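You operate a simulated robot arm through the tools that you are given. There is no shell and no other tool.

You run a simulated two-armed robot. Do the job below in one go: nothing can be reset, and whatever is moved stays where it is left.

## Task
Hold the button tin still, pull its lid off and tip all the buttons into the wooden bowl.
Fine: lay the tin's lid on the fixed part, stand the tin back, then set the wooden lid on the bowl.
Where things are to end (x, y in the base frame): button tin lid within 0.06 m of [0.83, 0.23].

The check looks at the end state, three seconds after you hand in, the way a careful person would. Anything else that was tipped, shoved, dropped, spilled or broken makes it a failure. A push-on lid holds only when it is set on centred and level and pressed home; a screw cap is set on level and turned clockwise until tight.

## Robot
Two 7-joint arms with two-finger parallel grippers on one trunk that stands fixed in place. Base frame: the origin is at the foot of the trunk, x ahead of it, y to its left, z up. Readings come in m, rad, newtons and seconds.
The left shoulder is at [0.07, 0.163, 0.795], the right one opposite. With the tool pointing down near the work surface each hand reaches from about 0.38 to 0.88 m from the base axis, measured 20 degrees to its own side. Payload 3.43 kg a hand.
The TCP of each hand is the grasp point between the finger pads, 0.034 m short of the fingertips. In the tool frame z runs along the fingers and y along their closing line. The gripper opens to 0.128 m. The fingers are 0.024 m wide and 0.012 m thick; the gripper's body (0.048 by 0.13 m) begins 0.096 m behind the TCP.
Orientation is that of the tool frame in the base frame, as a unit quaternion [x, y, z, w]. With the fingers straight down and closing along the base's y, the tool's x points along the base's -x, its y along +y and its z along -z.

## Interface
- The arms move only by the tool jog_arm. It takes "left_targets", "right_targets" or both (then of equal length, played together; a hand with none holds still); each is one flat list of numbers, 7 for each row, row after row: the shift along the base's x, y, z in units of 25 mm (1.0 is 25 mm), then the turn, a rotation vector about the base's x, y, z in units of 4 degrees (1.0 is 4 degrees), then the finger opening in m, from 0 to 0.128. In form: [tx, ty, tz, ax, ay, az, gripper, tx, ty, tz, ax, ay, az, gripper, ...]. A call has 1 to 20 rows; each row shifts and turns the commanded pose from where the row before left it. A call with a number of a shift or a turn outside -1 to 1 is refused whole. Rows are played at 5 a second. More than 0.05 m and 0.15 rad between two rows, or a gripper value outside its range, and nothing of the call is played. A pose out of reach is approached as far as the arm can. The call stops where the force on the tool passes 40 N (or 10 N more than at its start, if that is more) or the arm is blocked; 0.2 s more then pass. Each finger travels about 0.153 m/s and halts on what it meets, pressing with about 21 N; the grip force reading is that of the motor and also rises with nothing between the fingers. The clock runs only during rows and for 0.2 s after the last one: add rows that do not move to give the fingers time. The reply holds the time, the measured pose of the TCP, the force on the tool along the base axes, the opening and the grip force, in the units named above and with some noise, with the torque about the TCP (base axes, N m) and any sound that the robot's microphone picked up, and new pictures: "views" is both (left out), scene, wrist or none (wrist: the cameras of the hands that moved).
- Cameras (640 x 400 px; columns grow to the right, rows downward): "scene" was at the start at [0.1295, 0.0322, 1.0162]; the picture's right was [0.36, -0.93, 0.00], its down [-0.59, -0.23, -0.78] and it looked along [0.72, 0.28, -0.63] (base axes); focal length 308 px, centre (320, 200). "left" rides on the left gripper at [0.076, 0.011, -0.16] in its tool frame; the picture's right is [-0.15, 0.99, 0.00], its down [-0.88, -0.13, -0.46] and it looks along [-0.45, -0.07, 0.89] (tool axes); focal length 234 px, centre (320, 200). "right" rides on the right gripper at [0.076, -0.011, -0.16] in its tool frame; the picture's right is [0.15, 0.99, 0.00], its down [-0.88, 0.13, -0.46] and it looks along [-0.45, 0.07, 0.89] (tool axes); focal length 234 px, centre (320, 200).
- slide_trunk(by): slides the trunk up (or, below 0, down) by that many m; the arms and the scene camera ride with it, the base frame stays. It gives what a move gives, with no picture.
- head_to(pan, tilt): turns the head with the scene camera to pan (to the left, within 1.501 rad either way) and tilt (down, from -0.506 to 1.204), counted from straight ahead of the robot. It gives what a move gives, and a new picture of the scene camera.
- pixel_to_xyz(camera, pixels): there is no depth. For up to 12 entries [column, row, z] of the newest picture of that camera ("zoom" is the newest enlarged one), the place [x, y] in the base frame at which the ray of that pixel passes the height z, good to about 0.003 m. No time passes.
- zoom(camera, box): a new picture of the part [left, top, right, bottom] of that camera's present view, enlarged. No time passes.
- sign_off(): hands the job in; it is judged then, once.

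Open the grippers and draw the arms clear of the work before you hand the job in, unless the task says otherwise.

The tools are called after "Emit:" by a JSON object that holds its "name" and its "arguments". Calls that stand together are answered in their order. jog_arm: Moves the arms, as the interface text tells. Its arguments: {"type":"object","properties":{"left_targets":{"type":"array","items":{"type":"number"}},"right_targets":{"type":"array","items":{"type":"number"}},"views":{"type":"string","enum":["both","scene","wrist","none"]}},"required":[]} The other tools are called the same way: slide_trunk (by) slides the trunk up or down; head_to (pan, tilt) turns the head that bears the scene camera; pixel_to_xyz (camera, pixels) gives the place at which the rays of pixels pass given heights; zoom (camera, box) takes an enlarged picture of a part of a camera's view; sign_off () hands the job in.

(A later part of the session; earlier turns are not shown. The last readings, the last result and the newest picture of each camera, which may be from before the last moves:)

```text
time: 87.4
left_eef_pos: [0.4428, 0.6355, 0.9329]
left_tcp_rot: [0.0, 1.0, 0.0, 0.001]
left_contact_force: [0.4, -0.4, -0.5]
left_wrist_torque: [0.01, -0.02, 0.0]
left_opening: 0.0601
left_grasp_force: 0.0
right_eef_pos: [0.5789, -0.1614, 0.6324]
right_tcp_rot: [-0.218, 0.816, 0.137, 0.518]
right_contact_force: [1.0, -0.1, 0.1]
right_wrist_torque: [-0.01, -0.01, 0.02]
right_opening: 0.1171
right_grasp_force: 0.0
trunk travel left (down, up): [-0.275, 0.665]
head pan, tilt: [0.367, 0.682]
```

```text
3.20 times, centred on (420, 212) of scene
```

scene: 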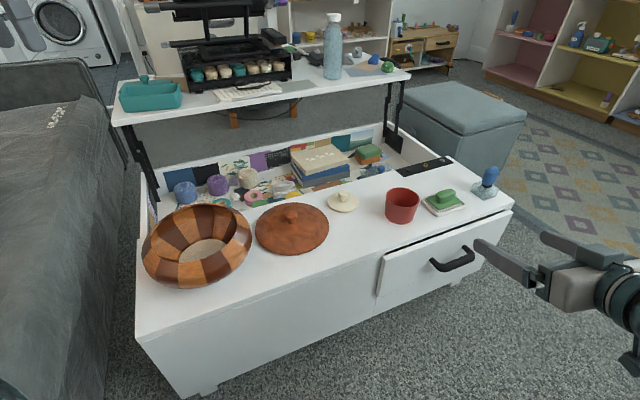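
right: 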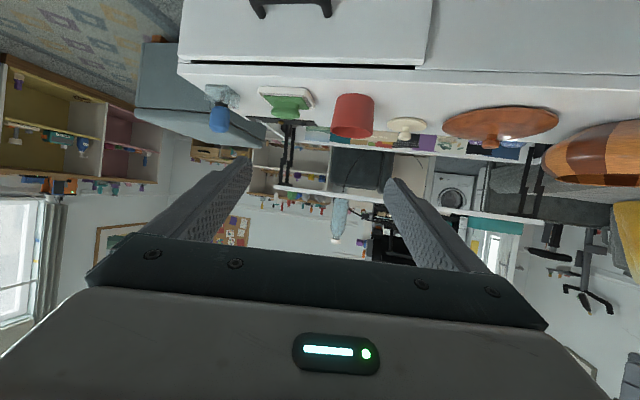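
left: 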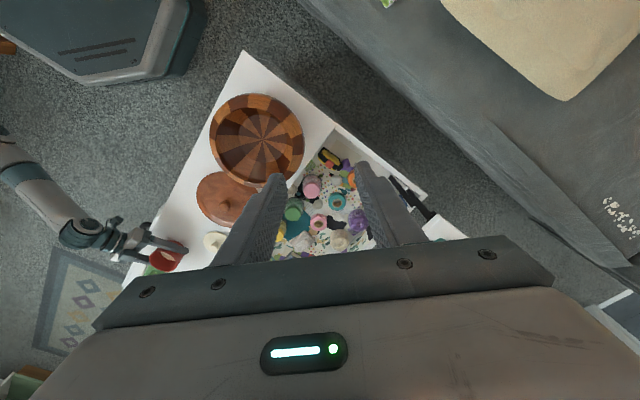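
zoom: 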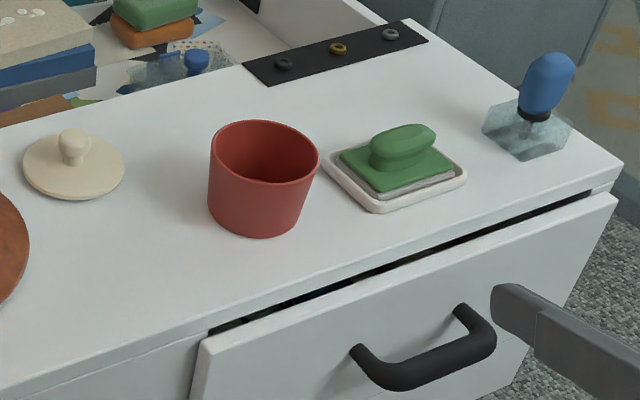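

The tin stands upright at its original place. Now I'll bring the left hand over the wooden lid's knob to measure it.

Emit:
{"name": "jog_arm", "arguments": {"left_targets": [0.51, -0.9, -0.8, 0, 0, 0, 0.07, 0.51, -0.9, -0.8, 0, 0, 0, 0.07, 0.51, -0.9, -0.8, 0, 0, 0, 0.07, 0.51, -0.9, -0.8, 0, 0, 0, 0.07, 0.51, -0.9, -0.8, 0, 0, 0, 0.07, 0.51, -0.9, -0.8, 0, 0, 0, 0.07, 0.51, -0.9, -0.8, 0, 0, 0, 0.07, 0.51, -0.9, -0.8, 0, 0, 0, 0.07, 0.51, -0.9, -0.8, 0, 0, 0, 0.07, 0.51, -0.9, -0.8, 0, 0, 0, 0.07, 0.51, -0.9, -0.8, 0, 0, 0, 0.07, 0.51, -0.9, -0.8, 0, 0, 0, 0.07, 0.51, -0.9, -0.8, 0, 0, 0, 0.07, 0.51, -0.9, -0.8, 0, 0, 0, 0.07], "views": "both"}}

Emit:
{"name": "zoom", "arguments": {"camera": "left", "box": [200, 60, 440, 210]}}

```text
time: 90.4
left_eef_pos: [0.6228, 0.3203, 0.6505]
left_tcp_rot: [0.0, 1.0, 0.001, 0.0]
left_contact_force: [0.2, -0.3, -0.2]
left_wrist_torque: [0.03, 0.01, 0.0]
left_opening: 0.0701
left_grasp_force: 0.1
right_eef_pos: [0.5798, -0.1608, 0.6318]
right_tcp_rot: [-0.219, 0.815, 0.139, 0.518]
right_contact_force: [0.9, 0.1, 0.2]
right_wrist_torque: [-0.01, 0.0, 0.0]
right_opening: 0.1168
right_grasp_force: 0.2
trunk travel left (down, up): [-0.275, 0.665]
head pan, tilt: [0.367, 0.682]
```

scene: 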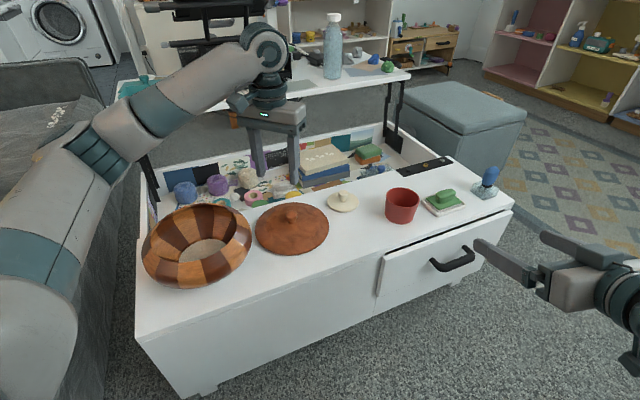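
left: 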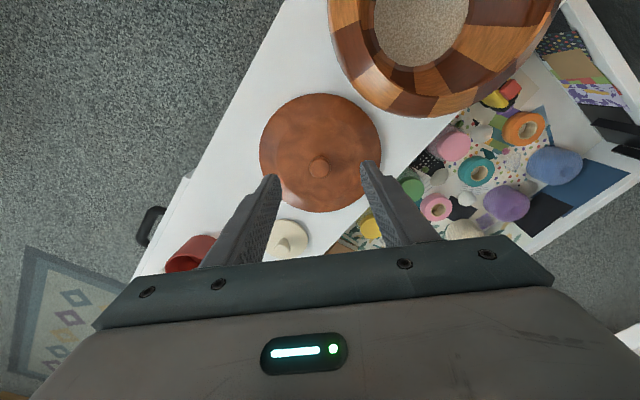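

```text
2.67 times, centred on (320, 135) of left
```

zoom: 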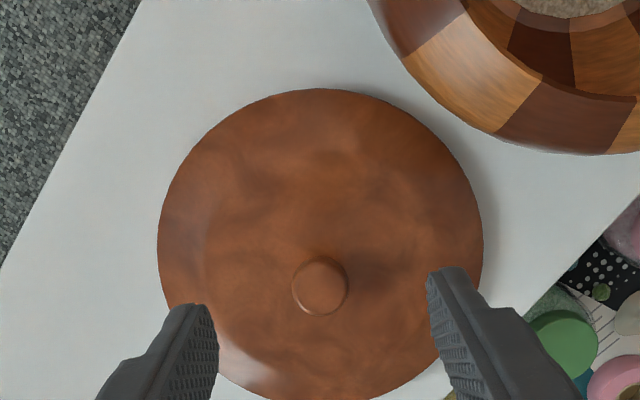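

I'll zoom the scene on the wooden lid and triangulate the knob and rim.

Emit:
{"name": "zoom", "arguments": {"camera": "scene", "box": [245, 185, 341, 260]}}

Emit:
{"name": "pixel_to_xyz", "arguments": {"camera": "left", "pixels": [[320, 167.6, 0.47], [320, 167.6, 0.48], [320, 167.6, 0.49], [258.9, 151.9, 0.44], [381, 150, 0.44], [320, 93, 0.44], [320, 212, 0.44]]}}

Emit:
{"name": "pixel_to_xyz", "arguments": {"camera": "scene", "pixels": [[291.5, 212, 0.47], [291.5, 212, 0.48], [291.5, 212, 0.49], [254.5, 229, 0.44], [329, 228, 0.44]]}}

```text
5.33 times, centred on (293, 222) of scene
```

zoom: 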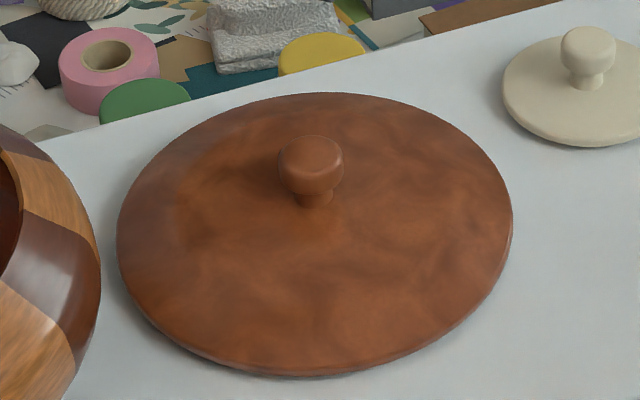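

```text
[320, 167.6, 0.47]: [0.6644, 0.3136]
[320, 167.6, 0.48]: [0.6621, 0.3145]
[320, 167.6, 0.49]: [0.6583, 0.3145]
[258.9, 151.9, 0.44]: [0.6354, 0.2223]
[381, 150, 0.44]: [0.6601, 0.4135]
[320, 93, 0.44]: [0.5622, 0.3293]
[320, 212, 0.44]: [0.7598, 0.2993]
```

```text
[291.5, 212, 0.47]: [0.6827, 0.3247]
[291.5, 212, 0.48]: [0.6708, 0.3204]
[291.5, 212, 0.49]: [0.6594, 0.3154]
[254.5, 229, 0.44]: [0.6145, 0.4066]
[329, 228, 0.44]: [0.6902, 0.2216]
```

The knob top is at (0.659, 0.315, 0.49) and the disc radius is about 0.098, centred at (0.656, 0.315). I'll descend with the tips stopping just above the dome.

Emit:
{"name": "jog_arm", "arguments": {"left_targets": [0.48, -0.073, -0.9, 0, 0, 0, 0.06, 0.48, -0.073, -0.9, 0, 0, 0, 0.06, 0.48, -0.073, -0.9, 0, 0, 0, 0.06, 0, 0, -0.9, 0, 0, 0, 0.06, 0, 0, -0.9, 0, 0, 0, 0.06, 0, 0, -0.9, 0, 0, 0, 0.06, 0, 0, -0.4, 0, 0, 0, 0.06, 0, 0, 0, 0, 0, 0, 0.06], "views": "both"}}

Emit:
{"name": "zoom", "arguments": {"camera": "left", "box": [220, 90, 412, 210]}}

Emit:
{"name": "zoom", "arguments": {"camera": "scene", "box": [245, 165, 341, 240]}}

```text
time: 92.2
left_eef_pos: [0.6592, 0.3159, 0.5062]
left_tcp_rot: [0.0, 1.0, 0.0, 0.0]
left_contact_force: [0.5, 0.1, -0.1]
left_wrist_torque: [-0.01, 0.0, -0.01]
left_opening: 0.0601
left_grasp_force: 0.1
right_eef_pos: [0.5792, -0.1615, 0.6323]
right_tcp_rot: [-0.219, 0.815, 0.138, 0.518]
right_contact_force: [0.3, 0.5, 0.7]
right_wrist_torque: [0.02, 0.04, -0.02]
right_opening: 0.117
right_grasp_force: 0.1
trunk travel left (down, up): [-0.275, 0.665]
head pan, tilt: [0.367, 0.682]
```

scene: 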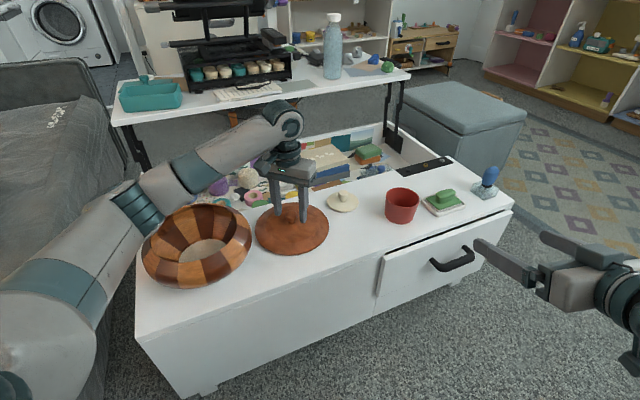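
left: 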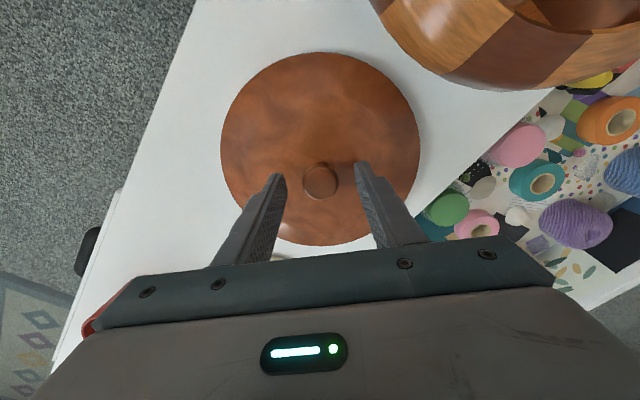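

```text
3.33 times, centred on (316, 150) of left
```

zoom: 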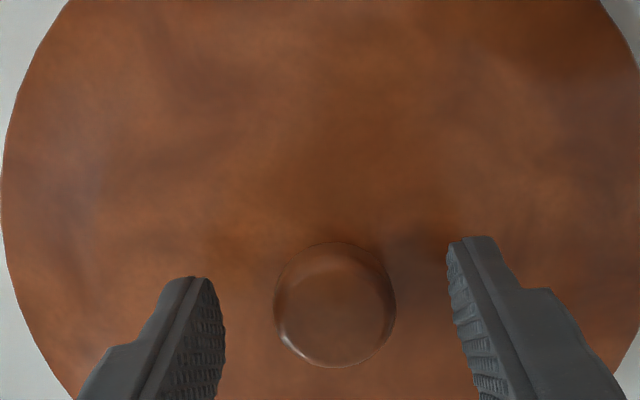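

```text
5.33 times, centred on (293, 202) of scene
```

zoom: 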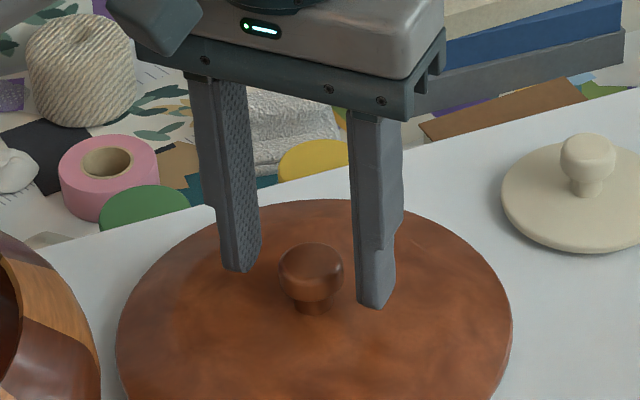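

The fingers are centred on the knob (mid 336 against the knob at 335). I'll lower 6 mm more and close.

Emit:
{"name": "jog_arm", "arguments": {"left_targets": [0, 0, -0.25, 0, 0, 0, 0.06, 0, 0, 0, 0, 0, 0, 0.045, 0, 0, 0, 0, 0, 0, 0.035, 0, 0, 0, 0, 0, 0, 0.025, 0, 0, 0, 0, 0, 0, 0.015, 0, 0, 0, 0, 0, 0, 0.015], "views": "wrist"}}

Emit:
{"name": "zoom", "arguments": {"camera": "left", "box": [220, 90, 412, 210]}}

Emit:
{"name": "zoom", "arguments": {"camera": "scene", "box": [245, 165, 341, 240]}}

```text
time: 93.6
left_eef_pos: [0.6583, 0.3142, 0.5001]
left_tcp_rot: [0.0, 1.0, -0.001, 0.001]
left_contact_force: [1.1, -0.2, 0.5]
left_wrist_torque: [-0.02, -0.05, -0.02]
left_opening: 0.0311
left_grasp_force: 21.1
right_eef_pos: [0.578, -0.1617, 0.632]
right_tcp_rot: [-0.218, 0.816, 0.137, 0.518]
right_contact_force: [0.0, -0.6, 0.0]
right_wrist_torque: [0.0, 0.02, 0.06]
right_opening: 0.1172
right_grasp_force: 0.0
trunk travel left (down, up): [-0.275, 0.665]
head pan, tilt: [0.367, 0.682]
```

left: 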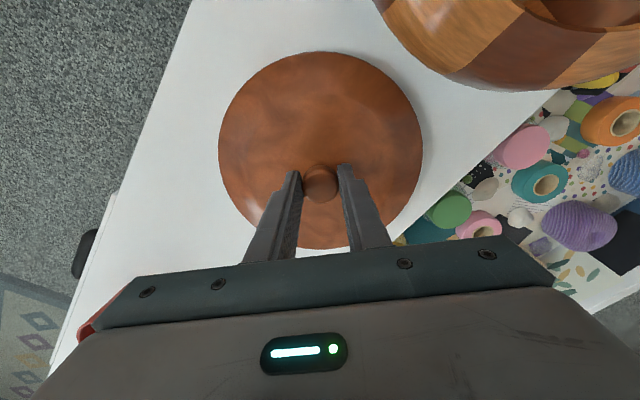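

```text
3.33 times, centred on (316, 150) of left
```

zoom: 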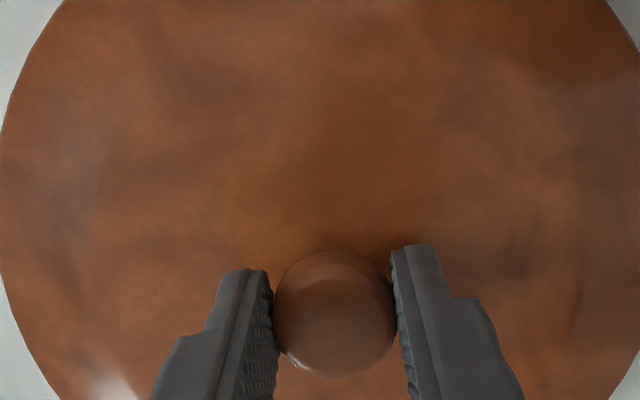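

```text
5.33 times, centred on (293, 202) of scene
```

zoom: 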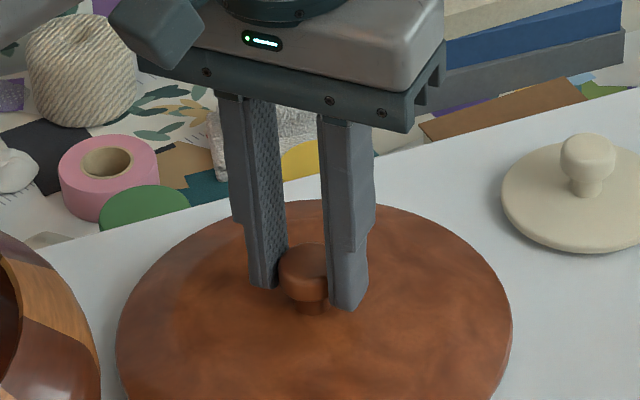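

The knob is gripped at 0.031 m. I'll lift the wooden lid straight up and check that it hangs level.

Emit:
{"name": "jog_arm", "arguments": {"left_targets": [0, 0, 0.3, 0, 0, 0, 0.015, 0, 0, 0.6, 0, 0, 0, 0.015, 0, 0, 0.9, 0, 0, 0, 0.015, 0, 0, 0.9, 0, 0, 0, 0.015, 0, 0, 0.9, 0, 0, 0, 0.015, 0, 0, 0.9, 0, 0, 0, 0.015, 0, 0, 0.9, 0, 0, 0, 0.015, 0, 0, 0.9, 0, 0, 0, 0.015, 0, 0, 0, 0, 0, 0, 0.015], "views": "both"}}

Emit:
{"name": "zoom", "arguments": {"camera": "scene", "box": [220, 100, 380, 220]}}

Emit:
{"name": "zoom", "arguments": {"camera": "right", "box": [380, 60, 640, 240]}}

```text
time: 95.6
left_eef_pos: [0.6592, 0.3135, 0.6576]
left_tcp_rot: [0.0, 1.0, 0.0, 0.001]
left_contact_force: [-0.8, 0.6, -0.7]
left_wrist_torque: [0.01, 0.01, -0.01]
left_opening: 0.0308
left_grasp_force: 21.7
right_eef_pos: [0.5793, -0.1613, 0.6318]
right_tcp_rot: [-0.219, 0.816, 0.138, 0.517]
right_contact_force: [0.1, 0.1, -0.4]
right_wrist_torque: [0.01, -0.01, -0.02]
right_opening: 0.1168
right_grasp_force: 0.1
trunk travel left (down, up): [-0.275, 0.665]
head pan, tilt: [0.367, 0.682]
```

scene: 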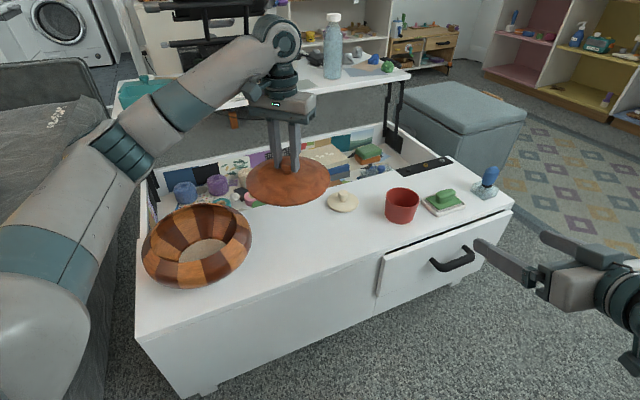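
left: 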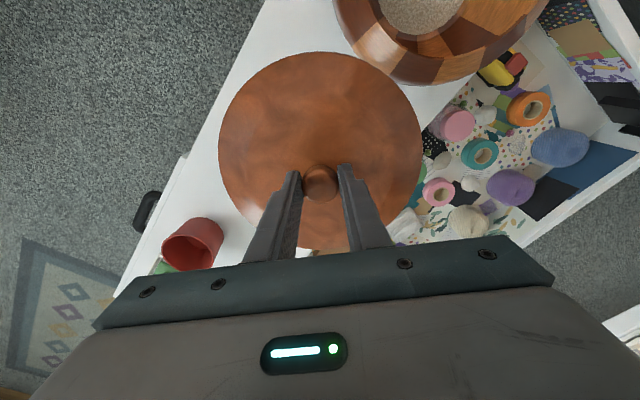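

```text
3.33 times, centred on (300, 160) of scene
```

zoom: 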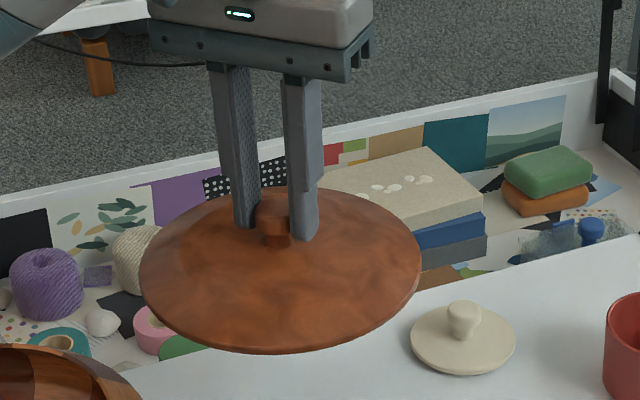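

```text
2.22 times, centred on (510, 150) of right
```

zoom: 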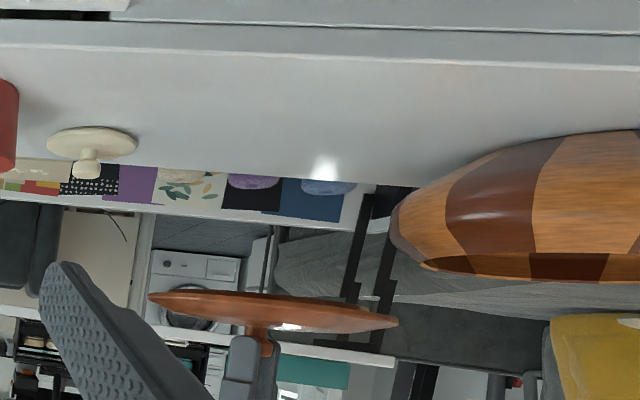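

The lid hangs level, looking the same in the wrist view as it did on the table. Before placing it, I'll refine the bowl rim's centre with several inner-rim points from a zoomed scene view.

Emit:
{"name": "zoom", "arguments": {"camera": "scene", "box": [136, 192, 264, 292]}}

```text
4.00 times, centred on (200, 242) of scene
```

zoom: 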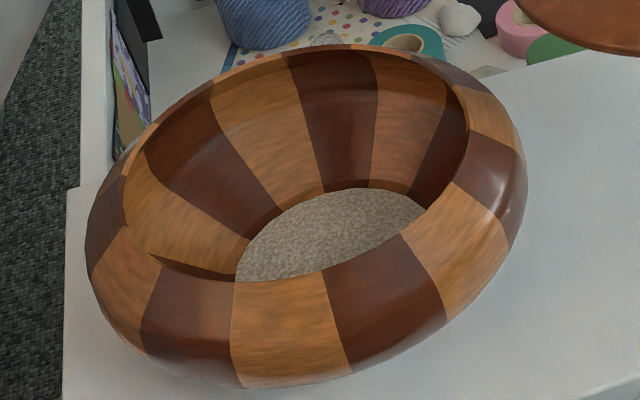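

I'll query points along the inner lip in this zoom at the rim height.

Emit:
{"name": "pixel_to_xyz", "arguments": {"camera": "zoom", "pixels": [[123, 195, 0.523], [160, 262, 0.523], [235, 282, 0.523], [325, 270, 0.523], [400, 234, 0.523], [455, 180, 0.523], [468, 130, 0.523], [445, 82, 0.523], [350, 49, 0.523], [285, 56, 0.523], [213, 84, 0.523], [150, 142, 0.523]]}}

```text
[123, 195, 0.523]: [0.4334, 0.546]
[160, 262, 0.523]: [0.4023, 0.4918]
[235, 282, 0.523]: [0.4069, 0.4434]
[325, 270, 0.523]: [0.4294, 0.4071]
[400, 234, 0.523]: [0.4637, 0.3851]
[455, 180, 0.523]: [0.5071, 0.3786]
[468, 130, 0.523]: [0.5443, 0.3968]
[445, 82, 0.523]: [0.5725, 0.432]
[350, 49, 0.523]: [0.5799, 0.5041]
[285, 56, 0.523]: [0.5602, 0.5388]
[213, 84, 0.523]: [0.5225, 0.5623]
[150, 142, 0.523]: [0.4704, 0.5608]
```

The circle fit puts the bowl rim centre at about (0.490, 0.470) with opening radius 0.092. I'll carry the lid there level at the current height.

Emit:
{"name": "jog_arm", "arguments": {"left_targets": [-0.4, 0.36, 0.2, 0, 0, 0, 0.015, -0.8, 0.74, 0, 0, 0, 0, 0.015, -0.8, 0.74, 0, 0, 0, 0, 0.015, -0.8, 0.74, 0, 0, 0, 0, 0.015, -0.8, 0.74, 0, 0, 0, 0, 0.015, -0.8, 0.74, 0, 0, 0, 0, 0.015, -0.8, 0.74, 0, 0, 0, 0, 0.015, -0.8, 0.74, 0, 0, 0, 0, 0.015, -0.8, 0.72, 0, 0, 0, 0, 0.015, 0, 0, 0, 0, 0, 0, 0.015], "views": "both"}}

Emit:
{"name": "zoom", "arguments": {"camera": "scene", "box": [120, 150, 280, 300]}}

Emit:
{"name": "zoom", "arguments": {"camera": "left", "box": [200, 30, 440, 210]}}

Emit:
{"name": "zoom", "arguments": {"camera": "right", "box": [440, 80, 640, 240]}}

```text
time: 97.8
left_eef_pos: [0.4891, 0.4712, 0.6628]
left_tcp_rot: [0.0, 1.0, 0.0, 0.001]
left_contact_force: [0.4, -0.4, -1.5]
left_wrist_torque: [0.01, 0.02, -0.01]
left_opening: 0.0309
left_grasp_force: 20.9
right_eef_pos: [0.5782, -0.1611, 0.6317]
right_tcp_rot: [-0.219, 0.816, 0.137, 0.518]
right_contact_force: [0.4, -0.6, 0.3]
right_wrist_torque: [0.0, 0.02, -0.02]
right_opening: 0.1167
right_grasp_force: 0.0
trunk travel left (down, up): [-0.275, 0.665]
head pan, tilt: [0.367, 0.682]
```

scene: 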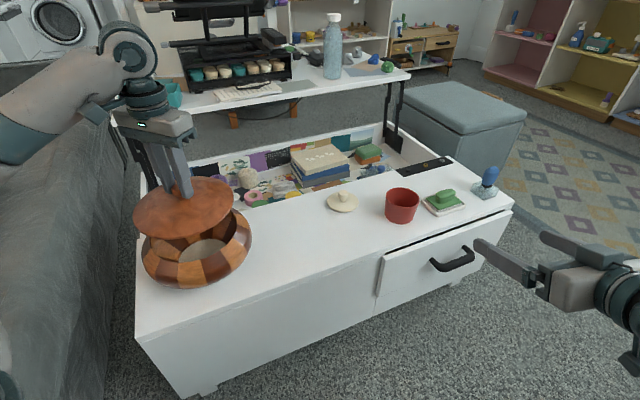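
left: 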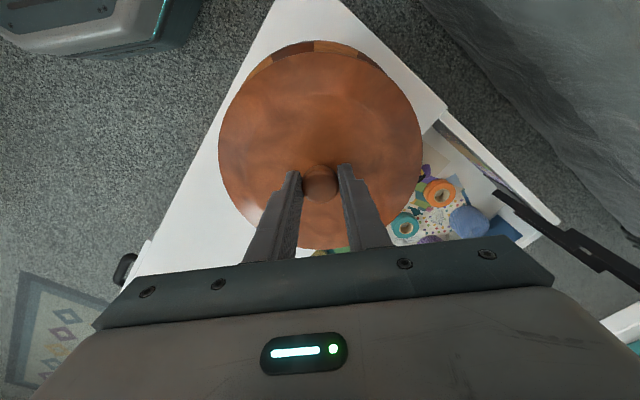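

```text
2.67 times, centred on (200, 225) of scene
```

zoom: 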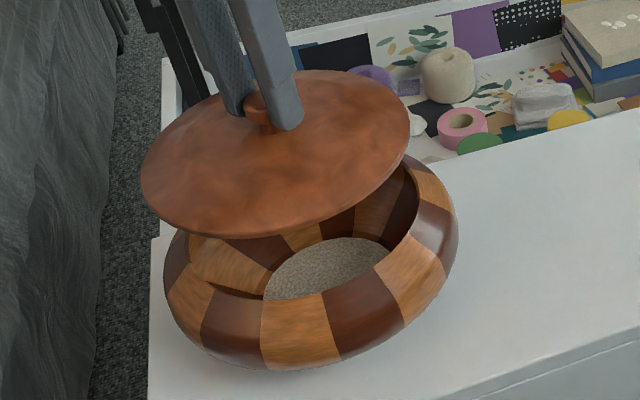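

```text
2.22 times, centred on (320, 120) of left
```

zoom: 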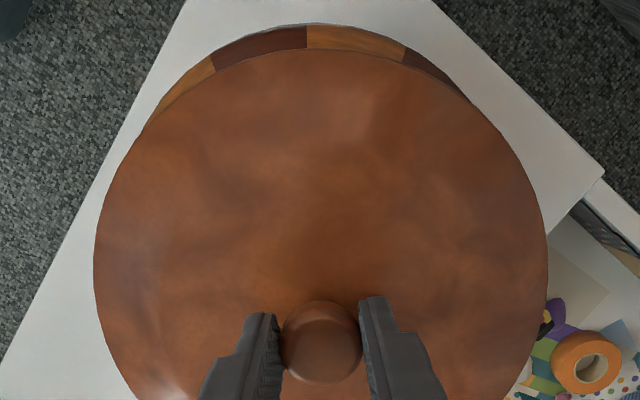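

```text
2.50 times, centred on (540, 160) of right
```

zoom: 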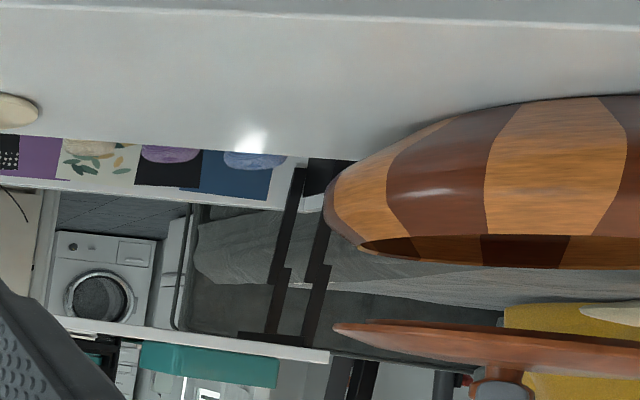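

The lid is above the bowl. I'll yaw the right hand in its free space so its camera faces the bowl side-on, to judge centring and seating while I lower the lid.

Emit:
{"name": "jog_arm", "arguments": {"right_targets": [0, 0, 0, 0, 0, 1, 0.117, 0, 0, 0, 0, 0, 1, 0.117, 0, 0, 0, 0, 0, 1, 0.117, 0, 0, 0, 0, 0, 1, 0.117, 0, 0, 0, 0, 0, 1, 0.117, 0, 0, 0, 0, 0, 1, 0.117, 0, 0, 0, 0, 0, 1, 0.117, 0, 0, 0, 0, 0, 1, 0.117, 0, 0, 0, 0, 0, 1, 0.117, 0, 0, 0, 0, 0, 1, 0.117, 0, 0, 0, 0, 0, 1, 0.117], "views": "wrist"}}

```text
time: 100.2
left_eef_pos: [0.489, 0.4724, 0.6637]
left_tcp_rot: [0.0, 1.0, -0.001, 0.0]
left_contact_force: [-0.8, -0.3, -1.4]
left_wrist_torque: [0.01, 0.0, -0.01]
left_opening: 0.0308
left_grasp_force: 20.8
right_eef_pos: [0.5785, -0.1607, 0.6336]
right_tcp_rot: [-0.509, 0.673, 0.323, 0.429]
right_contact_force: [0.2, -0.5, -0.2]
right_wrist_torque: [0.01, 0.03, 0.0]
right_opening: 0.1171
right_grasp_force: 0.0
trunk travel left (down, up): [-0.275, 0.665]
head pan, tilt: [0.367, 0.682]
```

right: 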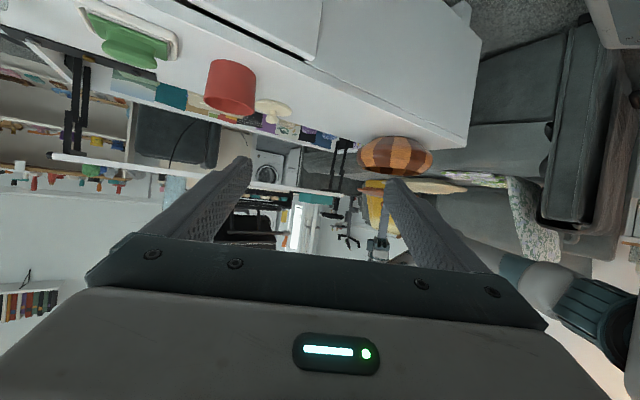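

The bowl is visible at (395,155) but a finger partly hides the lid. I'll yaw a bit more to centre the bowl between the fingers.

Emit:
{"name": "jog_arm", "arguments": {"right_targets": [0, 0, 0, 0, 0, 1, 0.124, 0, 0, 0, 0, 0, 1, 0.124, 0, 0, 0, 0, 0, 1, 0.124, 0, 0, 0, 0, 0, 0.5, 0.124], "views": "wrist"}}

Emit:
{"name": "zoom", "arguments": {"camera": "right", "box": [250, 110, 410, 210]}}

```text
time: 101.2
left_eef_pos: [0.4888, 0.4725, 0.6635]
left_tcp_rot: [0.0, 1.0, 0.0, 0.001]
left_contact_force: [0.5, 0.1, -0.9]
left_wrist_torque: [0.01, 0.03, 0.02]
left_opening: 0.0311
left_grasp_force: 21.0
right_eef_pos: [0.5797, -0.1615, 0.6324]
right_tcp_rot: [-0.587, 0.607, 0.372, 0.386]
right_contact_force: [-0.1, 0.3, 0.4]
right_wrist_torque: [0.03, -0.01, -0.01]
right_opening: 0.1239
right_grasp_force: 0.0
trunk travel left (down, up): [-0.275, 0.665]
head pan, tilt: [0.367, 0.682]
```

right: 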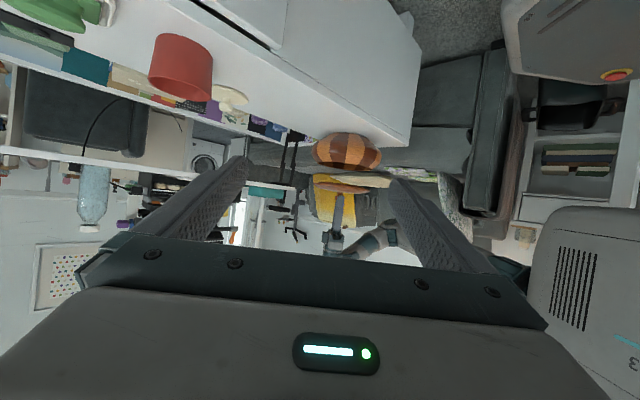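

```text
4.00 times, centred on (330, 160) of right
```

zoom: 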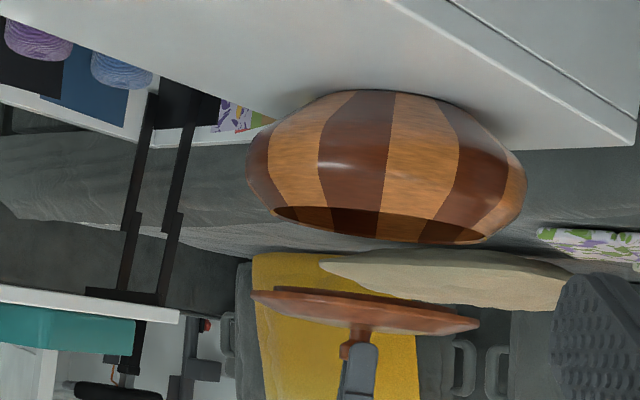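

This gives a clean side view: the lid, (253,295)–(480,325), is parallel to the bowl rim, (272,207)–(493,238), and nearly centred. I'll lower to just above the rim and check again.

Emit:
{"name": "jog_arm", "arguments": {"left_targets": [0, 0, -0.6, 0, 0, 0, 0.015, 0, 0, -0.6, 0, 0, 0, 0.015, 0, 0, -0.5, 0, 0, 0, 0.015, 0, 0, -0.4, 0, 0, 0, 0.015, 0, 0, 0, 0, 0, 0, 0.015], "views": "both"}}

Emit:
{"name": "zoom", "arguments": {"camera": "right", "box": [290, 120, 386, 180]}}

Emit:
{"name": "zoom", "arguments": {"camera": "scene", "box": [120, 190, 280, 290]}}

```text
time: 102.4
left_eef_pos: [0.4888, 0.4709, 0.6106]
left_tcp_rot: [0.0, 1.0, 0.0, 0.001]
left_contact_force: [0.4, -0.3, -1.4]
left_wrist_torque: [-0.01, -0.03, 0.02]
left_opening: 0.0308
left_grasp_force: 20.8
right_eef_pos: [0.5803, -0.1616, 0.6331]
right_tcp_rot: [-0.587, 0.607, 0.372, 0.386]
right_contact_force: [0.0, 0.9, 0.4]
right_wrist_torque: [0.0, 0.02, -0.02]
right_opening: 0.1239
right_grasp_force: 0.0
trunk travel left (down, up): [-0.275, 0.665]
head pan, tilt: [0.367, 0.682]
```

scene: 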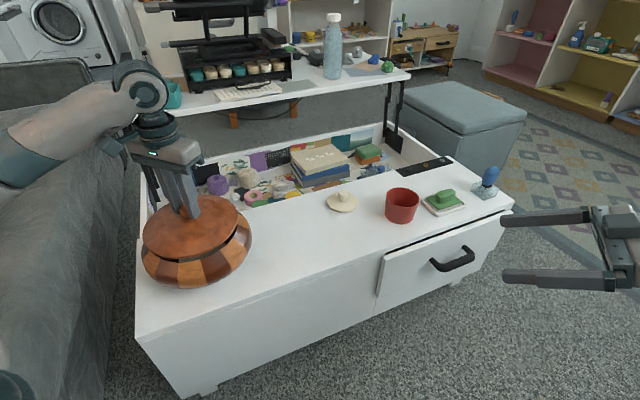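
left: 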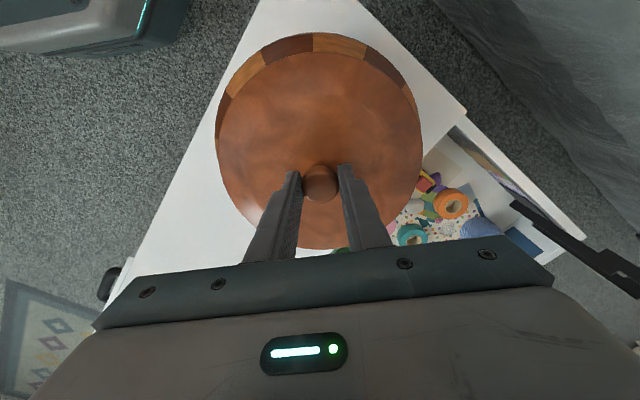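

```text
6.67 times, centred on (338, 150) of right
```

zoom: 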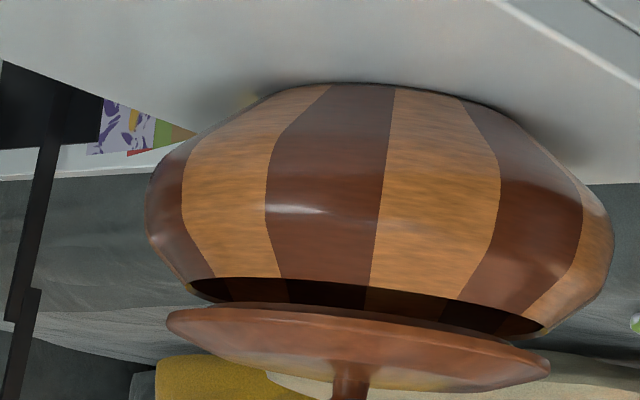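

```text
4.00 times, centred on (200, 240) of scene
```

zoom: 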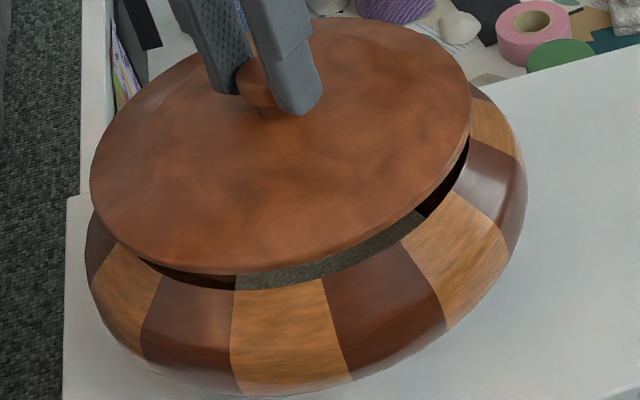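

The side view shows the lid's underside step entering over the opening. The lid looks about 2–3 mm too far toward +x, so I'll check it with scene rim points on the lid edge.

Emit:
{"name": "pixel_to_xyz", "arguments": {"camera": "zoom", "pixels": [[91, 175, 0.546], [472, 100, 0.546], [130, 240, 0.546], [215, 270, 0.546], [300, 262, 0.546], [400, 212, 0.546], [455, 150, 0.546], [100, 145, 0.546], [440, 45, 0.546], [390, 22, 0.546], [150, 90, 0.546]]}}

Emit:
{"name": "zoom", "arguments": {"camera": "right", "box": [306, 130, 370, 170]}}

```text
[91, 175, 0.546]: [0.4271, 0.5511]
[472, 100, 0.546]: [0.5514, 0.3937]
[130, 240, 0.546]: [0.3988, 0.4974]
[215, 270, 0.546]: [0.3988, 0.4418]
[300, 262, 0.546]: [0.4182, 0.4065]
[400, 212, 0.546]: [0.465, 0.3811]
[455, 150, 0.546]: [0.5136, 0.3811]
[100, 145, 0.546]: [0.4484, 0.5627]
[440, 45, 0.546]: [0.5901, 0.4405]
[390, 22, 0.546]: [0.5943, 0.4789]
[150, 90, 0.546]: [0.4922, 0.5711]
```

```text
10.00 times, centred on (338, 150) of right
```

zoom: 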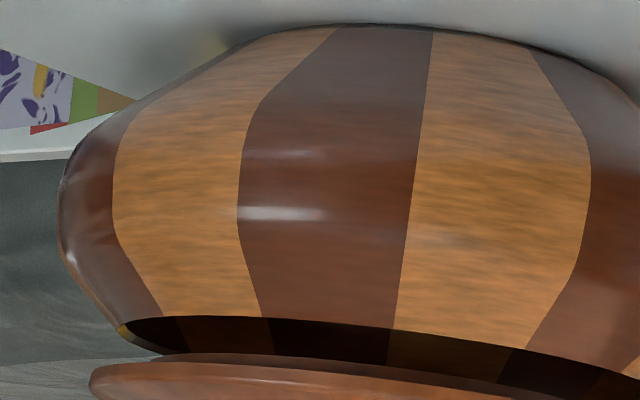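

Relative fits in the same pictures put the lid about (+2, +4) mm from the bowl centre. I'll shift (-2, -3) mm, lower 9 mm and re-check.

Emit:
{"name": "jog_arm", "arguments": {"left_targets": [-0.08, -0.12, -0.1, 0, 0, 0, 0.015, 0, 0, -0.13, 0, 0, 0, 0.015, 0, 0, -0.13, 0, 0, 0, 0.015, 0, 0, 0, 0, 0, 0, 0.015], "views": "both"}}

Emit:
{"name": "zoom", "arguments": {"camera": "right", "box": [290, 120, 386, 180]}}

Emit:
{"name": "zoom", "arguments": {"camera": "scene", "box": [120, 190, 280, 290]}}

```text
time: 103.4
left_eef_pos: [0.4865, 0.4691, 0.6018]
left_tcp_rot: [0.0, 1.0, -0.001, 0.001]
left_contact_force: [0.5, -1.1, -1.9]
left_wrist_torque: [-0.06, -0.01, -0.02]
left_opening: 0.0311
left_grasp_force: 21.0
right_eef_pos: [0.5793, -0.1613, 0.6326]
right_tcp_rot: [-0.587, 0.607, 0.372, 0.386]
right_contact_force: [-0.4, -0.3, 0.3]
right_wrist_torque: [-0.01, -0.02, -0.01]
right_opening: 0.1241
right_grasp_force: 0.1
trunk travel left (down, up): [-0.275, 0.665]
head pan, tilt: [0.367, 0.682]
```

scene: 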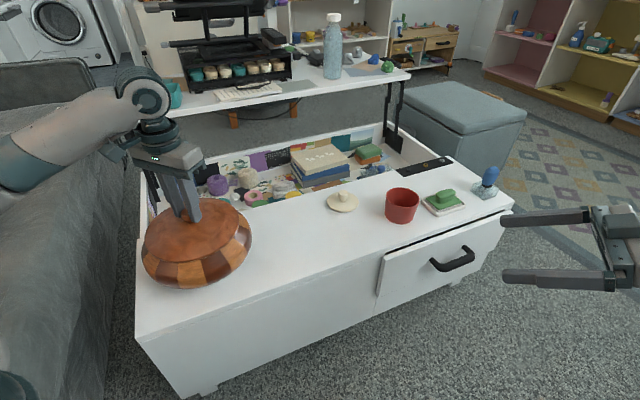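
left: 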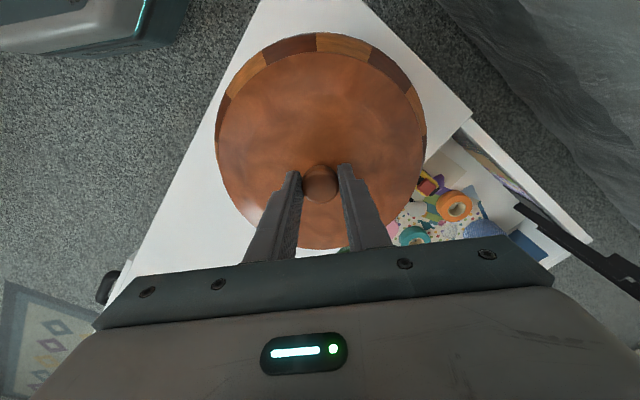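

```text
6.67 times, centred on (338, 150) of right
```

zoom: 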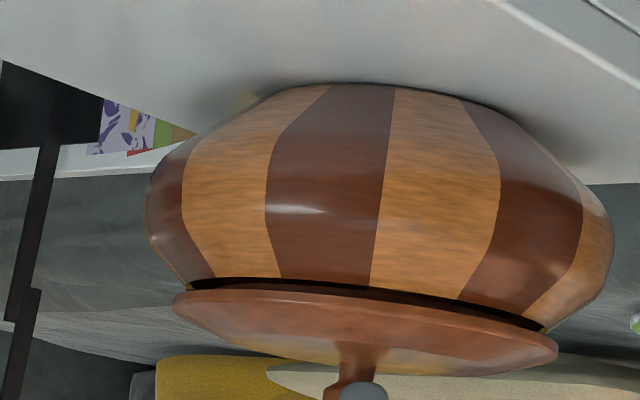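

```text
4.00 times, centred on (200, 240) of scene
```

zoom: 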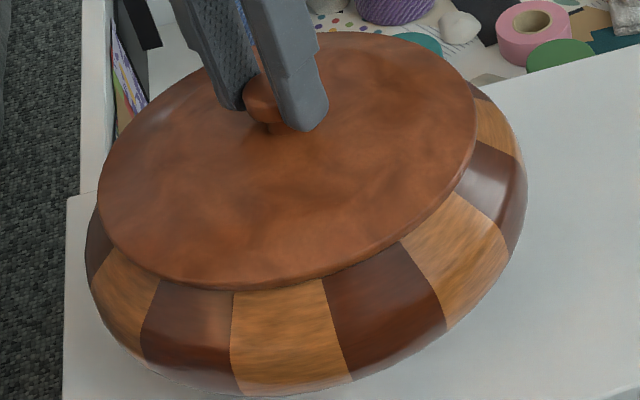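

In the side view, the lid, (172,300)–(557,350), now overhangs the opening, (188,283)–(545,328), almost equally on both sides. I'll lower in small steps until it seats.

Emit:
{"name": "jog_arm", "arguments": {"left_targets": [0, 0, -0.1, 0, 0, 0, 0.015, 0, 0, 0, 0, 0, 0, 0.015], "views": "none"}}

Emit:
{"name": "jog_arm", "arguments": {"left_targets": [0, 0, -0.1, 0, 0, 0, 0.015, 0, 0, 0, 0, 0, 0, 0.015], "views": "scene"}}

Emit:
{"name": "zoom", "arguments": {"camera": "right", "box": [290, 120, 386, 180]}}

```text
time: 104.0
left_eef_pos: [0.4875, 0.4684, 0.5985]
left_tcp_rot: [0.0, 1.0, 0.0, 0.002]
left_contact_force: [0.2, 1.2, -0.5]
left_wrist_torque: [0.0, -0.03, 0.02]
left_opening: 0.0308
left_grasp_force: 21.4
right_eef_pos: [0.5792, -0.1617, 0.6327]
right_tcp_rot: [-0.587, 0.607, 0.371, 0.386]
right_contact_force: [0.2, 0.6, -0.5]
right_wrist_torque: [0.01, 0.04, 0.02]
right_opening: 0.1239
right_grasp_force: 0.0
trunk travel left (down, up): [-0.275, 0.665]
head pan, tilt: [0.367, 0.682]
```

```text
time: 104.6
left_eef_pos: [0.486, 0.4685, 0.5977]
left_tcp_rot: [0.0, 1.0, 0.0, 0.001]
left_contact_force: [-0.6, -0.4, -1.3]
left_wrist_torque: [0.02, -0.04, 0.03]
left_opening: 0.0311
left_grasp_force: 21.0
right_eef_pos: [0.5807, -0.1627, 0.633]
right_tcp_rot: [-0.587, 0.607, 0.371, 0.386]
right_contact_force: [-0.5, 0.6, -0.1]
right_wrist_torque: [0.0, 0.0, 0.02]
right_opening: 0.1242
right_grasp_force: 0.1
trunk travel left (down, up): [-0.275, 0.665]
head pan, tilt: [0.367, 0.682]
```

scene: 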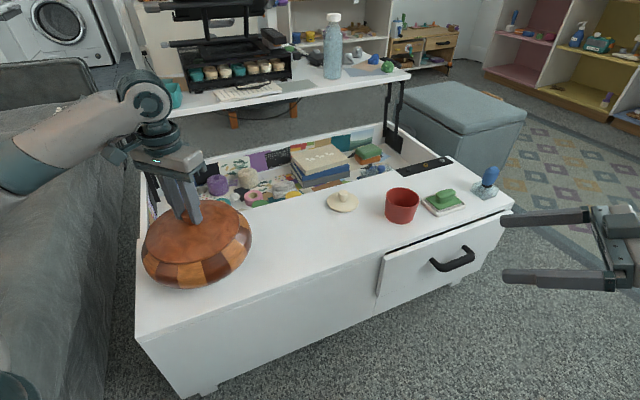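

```text
6.67 times, centred on (338, 150) of right
```

zoom: 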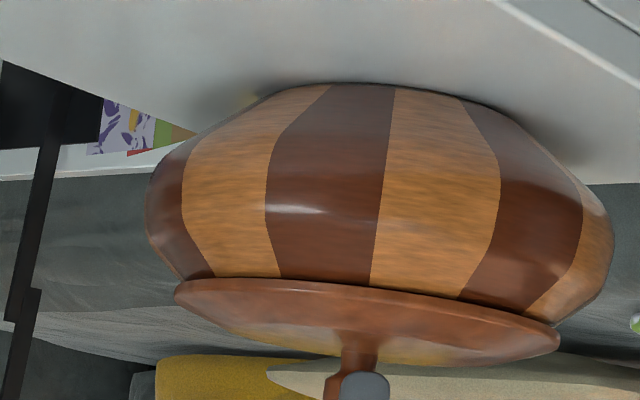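

The gap at the rim is almost closed but there is no contact force yet. Continuing in small steps.

Emit:
{"name": "jog_arm", "arguments": {"left_targets": [0, 0, -0.08, 0, 0, 0, 0.015, 0, 0, 0, 0, 0, 0, 0.015], "views": "none"}}

Emit:
{"name": "jog_arm", "arguments": {"left_targets": [0, 0, -0.08, 0, 0, 0, 0.015, 0, 0, 0, 0, 0, 0, 0.015], "views": "none"}}

Emit:
{"name": "zoom", "arguments": {"camera": "right", "box": [290, 120, 386, 180]}}

```text
time: 105.2
left_eef_pos: [0.4863, 0.4686, 0.5954]
left_tcp_rot: [0.0, 1.0, 0.0, 0.001]
left_contact_force: [0.1, 0.0, -1.4]
left_wrist_torque: [-0.01, -0.03, 0.0]
left_opening: 0.0308
left_grasp_force: 21.6
right_eef_pos: [0.5787, -0.1617, 0.6331]
right_tcp_rot: [-0.587, 0.607, 0.372, 0.386]
right_contact_force: [0.1, 0.0, 0.8]
right_wrist_torque: [0.07, 0.01, 0.01]
right_opening: 0.1241
right_grasp_force: 0.1
trunk travel left (down, up): [-0.275, 0.665]
head pan, tilt: [0.367, 0.682]
```

```text
time: 105.8
left_eef_pos: [0.487, 0.4678, 0.5936]
left_tcp_rot: [0.0, 1.0, -0.001, 0.001]
left_contact_force: [0.1, -1.2, -1.1]
left_wrist_torque: [0.01, -0.03, 0.01]
left_opening: 0.0311
left_grasp_force: 21.1
right_eef_pos: [0.5795, -0.1621, 0.6334]
right_tcp_rot: [-0.587, 0.607, 0.371, 0.386]
right_contact_force: [-0.1, -0.2, -0.3]
right_wrist_torque: [-0.01, 0.0, 0.03]
right_opening: 0.1241
right_grasp_force: 0.1
trunk travel left (down, up): [-0.275, 0.665]
head pan, tilt: [0.367, 0.682]
```

```text
6.67 times, centred on (338, 150) of right
```

zoom: 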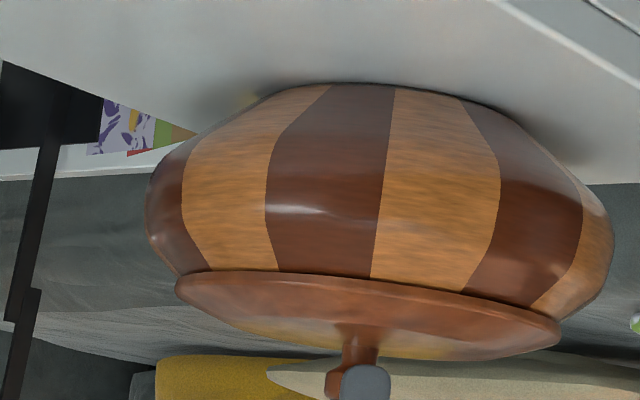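

Still no contact at 0.5936, so I'll keep going in 2 mm steps.

Emit:
{"name": "jog_arm", "arguments": {"left_targets": [0, 0, -0.08, 0, 0, 0, 0.015, 0, 0, 0, 0, 0, 0, 0.015], "views": "none"}}

Emit:
{"name": "jog_arm", "arguments": {"left_targets": [0, 0, -0.08, 0, 0, 0, 0.015, 0, 0, 0, 0, 0, 0, 0.015], "views": "none"}}

Emit:
{"name": "zoom", "arguments": {"camera": "right", "box": [290, 120, 386, 180]}}

Emit:
{"name": "zoom", "arguments": {"camera": "scene", "box": [120, 190, 280, 290]}}

```text
time: 106.4
left_eef_pos: [0.487, 0.4683, 0.592]
left_tcp_rot: [0.0, 1.0, 0.001, 0.003]
left_contact_force: [1.2, 1.7, 9.2]
left_wrist_torque: [0.02, 0.18, -0.02]
left_opening: 0.031
left_grasp_force: 20.9
right_eef_pos: [0.5796, -0.1621, 0.6329]
right_tcp_rot: [-0.587, 0.607, 0.372, 0.386]
right_contact_force: [0.2, 0.0, 0.4]
right_wrist_torque: [0.0, -0.03, 0.04]
right_opening: 0.1237
right_grasp_force: 0.1
trunk travel left (down, up): [-0.275, 0.665]
head pan, tilt: [0.367, 0.682]
```

```text
time: 107.0
left_eef_pos: [0.4864, 0.4673, 0.5911]
left_tcp_rot: [0.0, 1.0, 0.001, 0.003]
left_contact_force: [3.2, 4.6, 21.4]
left_wrist_torque: [0.16, -0.22, 0.03]
left_opening: 0.0311
left_grasp_force: 20.8
right_eef_pos: [0.578, -0.1619, 0.6332]
right_tcp_rot: [-0.587, 0.606, 0.372, 0.387]
right_contact_force: [0.0, 1.2, 0.3]
right_wrist_torque: [-0.01, -0.04, -0.03]
right_opening: 0.124
right_grasp_force: 0.1
trunk travel left (down, up): [-0.275, 0.665]
head pan, tilt: [0.367, 0.682]
```

```text
6.67 times, centred on (338, 150) of right
```

zoom: 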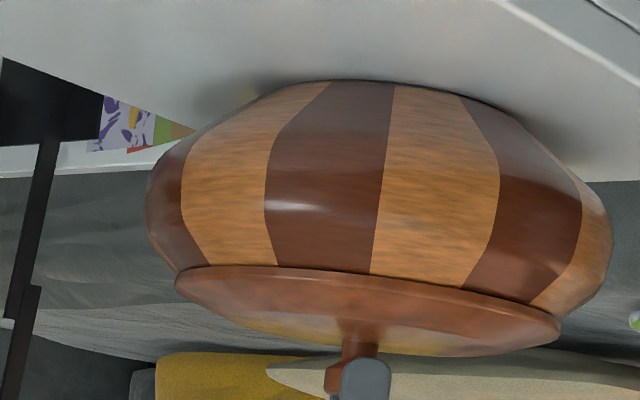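

```text
4.00 times, centred on (200, 240) of scene
```

zoom: 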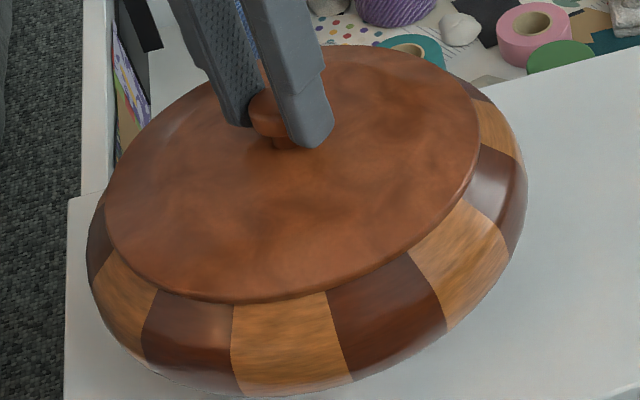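

Contact is 9 N then 21 N, with the disc edge down at the rim plane and the lid level. I'll check the centring by comparing lid edge points with the bowl opening fit of (0.491, 0.470).

Emit:
{"name": "pixel_to_xyz", "arguments": {"camera": "zoom", "pixels": [[105, 207, 0.526], [480, 130, 0.526], [145, 272, 0.526], [240, 301, 0.526], [330, 285, 0.526], [410, 247, 0.526], [465, 180, 0.526], [115, 175, 0.526], [455, 80, 0.526], [400, 55, 0.526], [340, 46, 0.526], [165, 115, 0.526]]}}

```text
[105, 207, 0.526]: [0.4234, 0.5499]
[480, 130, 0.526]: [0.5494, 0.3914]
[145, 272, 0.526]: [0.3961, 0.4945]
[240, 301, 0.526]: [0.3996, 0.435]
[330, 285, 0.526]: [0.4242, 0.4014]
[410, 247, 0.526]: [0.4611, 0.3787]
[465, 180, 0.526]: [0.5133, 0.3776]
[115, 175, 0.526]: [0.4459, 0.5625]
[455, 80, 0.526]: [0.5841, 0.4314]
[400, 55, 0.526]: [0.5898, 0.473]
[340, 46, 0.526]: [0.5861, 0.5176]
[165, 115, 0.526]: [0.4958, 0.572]
```

The lid is centred to within about 3 mm of the opening. I'll press one small step more to make sure it is home, listening for any sound.

Emit:
{"name": "jog_arm", "arguments": {"left_targets": [0, 0, -0.06, 0, 0, 0, 0.015, 0, 0, 0, 0, 0, 0, 0.015], "views": "none"}}

Emit:
{"name": "zoom", "arguments": {"camera": "right", "box": [306, 140, 370, 180]}}

```text
time: 107.6
left_eef_pos: [0.4845, 0.4684, 0.5892]
left_tcp_rot: [-0.001, 1.0, 0.0, 0.002]
left_contact_force: [0.2, 4.1, 22.8]
left_wrist_torque: [0.12, -0.07, 0.0]
left_opening: 0.0308
left_grasp_force: 20.6
right_eef_pos: [0.5791, -0.1613, 0.6328]
right_tcp_rot: [-0.586, 0.607, 0.37, 0.388]
right_contact_force: [0.0, -0.9, -0.6]
right_wrist_torque: [0.03, -0.02, 0.0]
right_opening: 0.1241
right_grasp_force: 0.0
trunk travel left (down, up): [-0.275, 0.665]
head pan, tilt: [0.367, 0.682]
```

```text
10.00 times, centred on (338, 160) of right
```

zoom: 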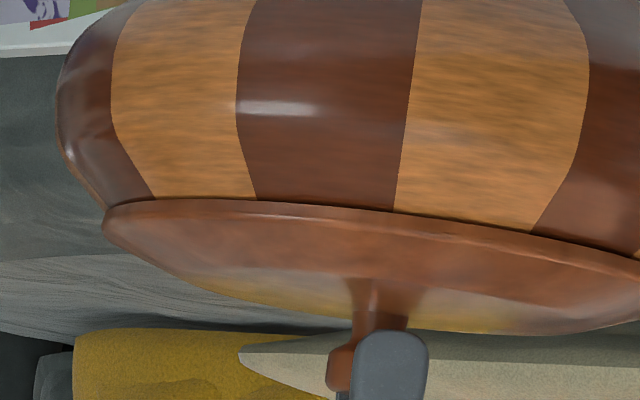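

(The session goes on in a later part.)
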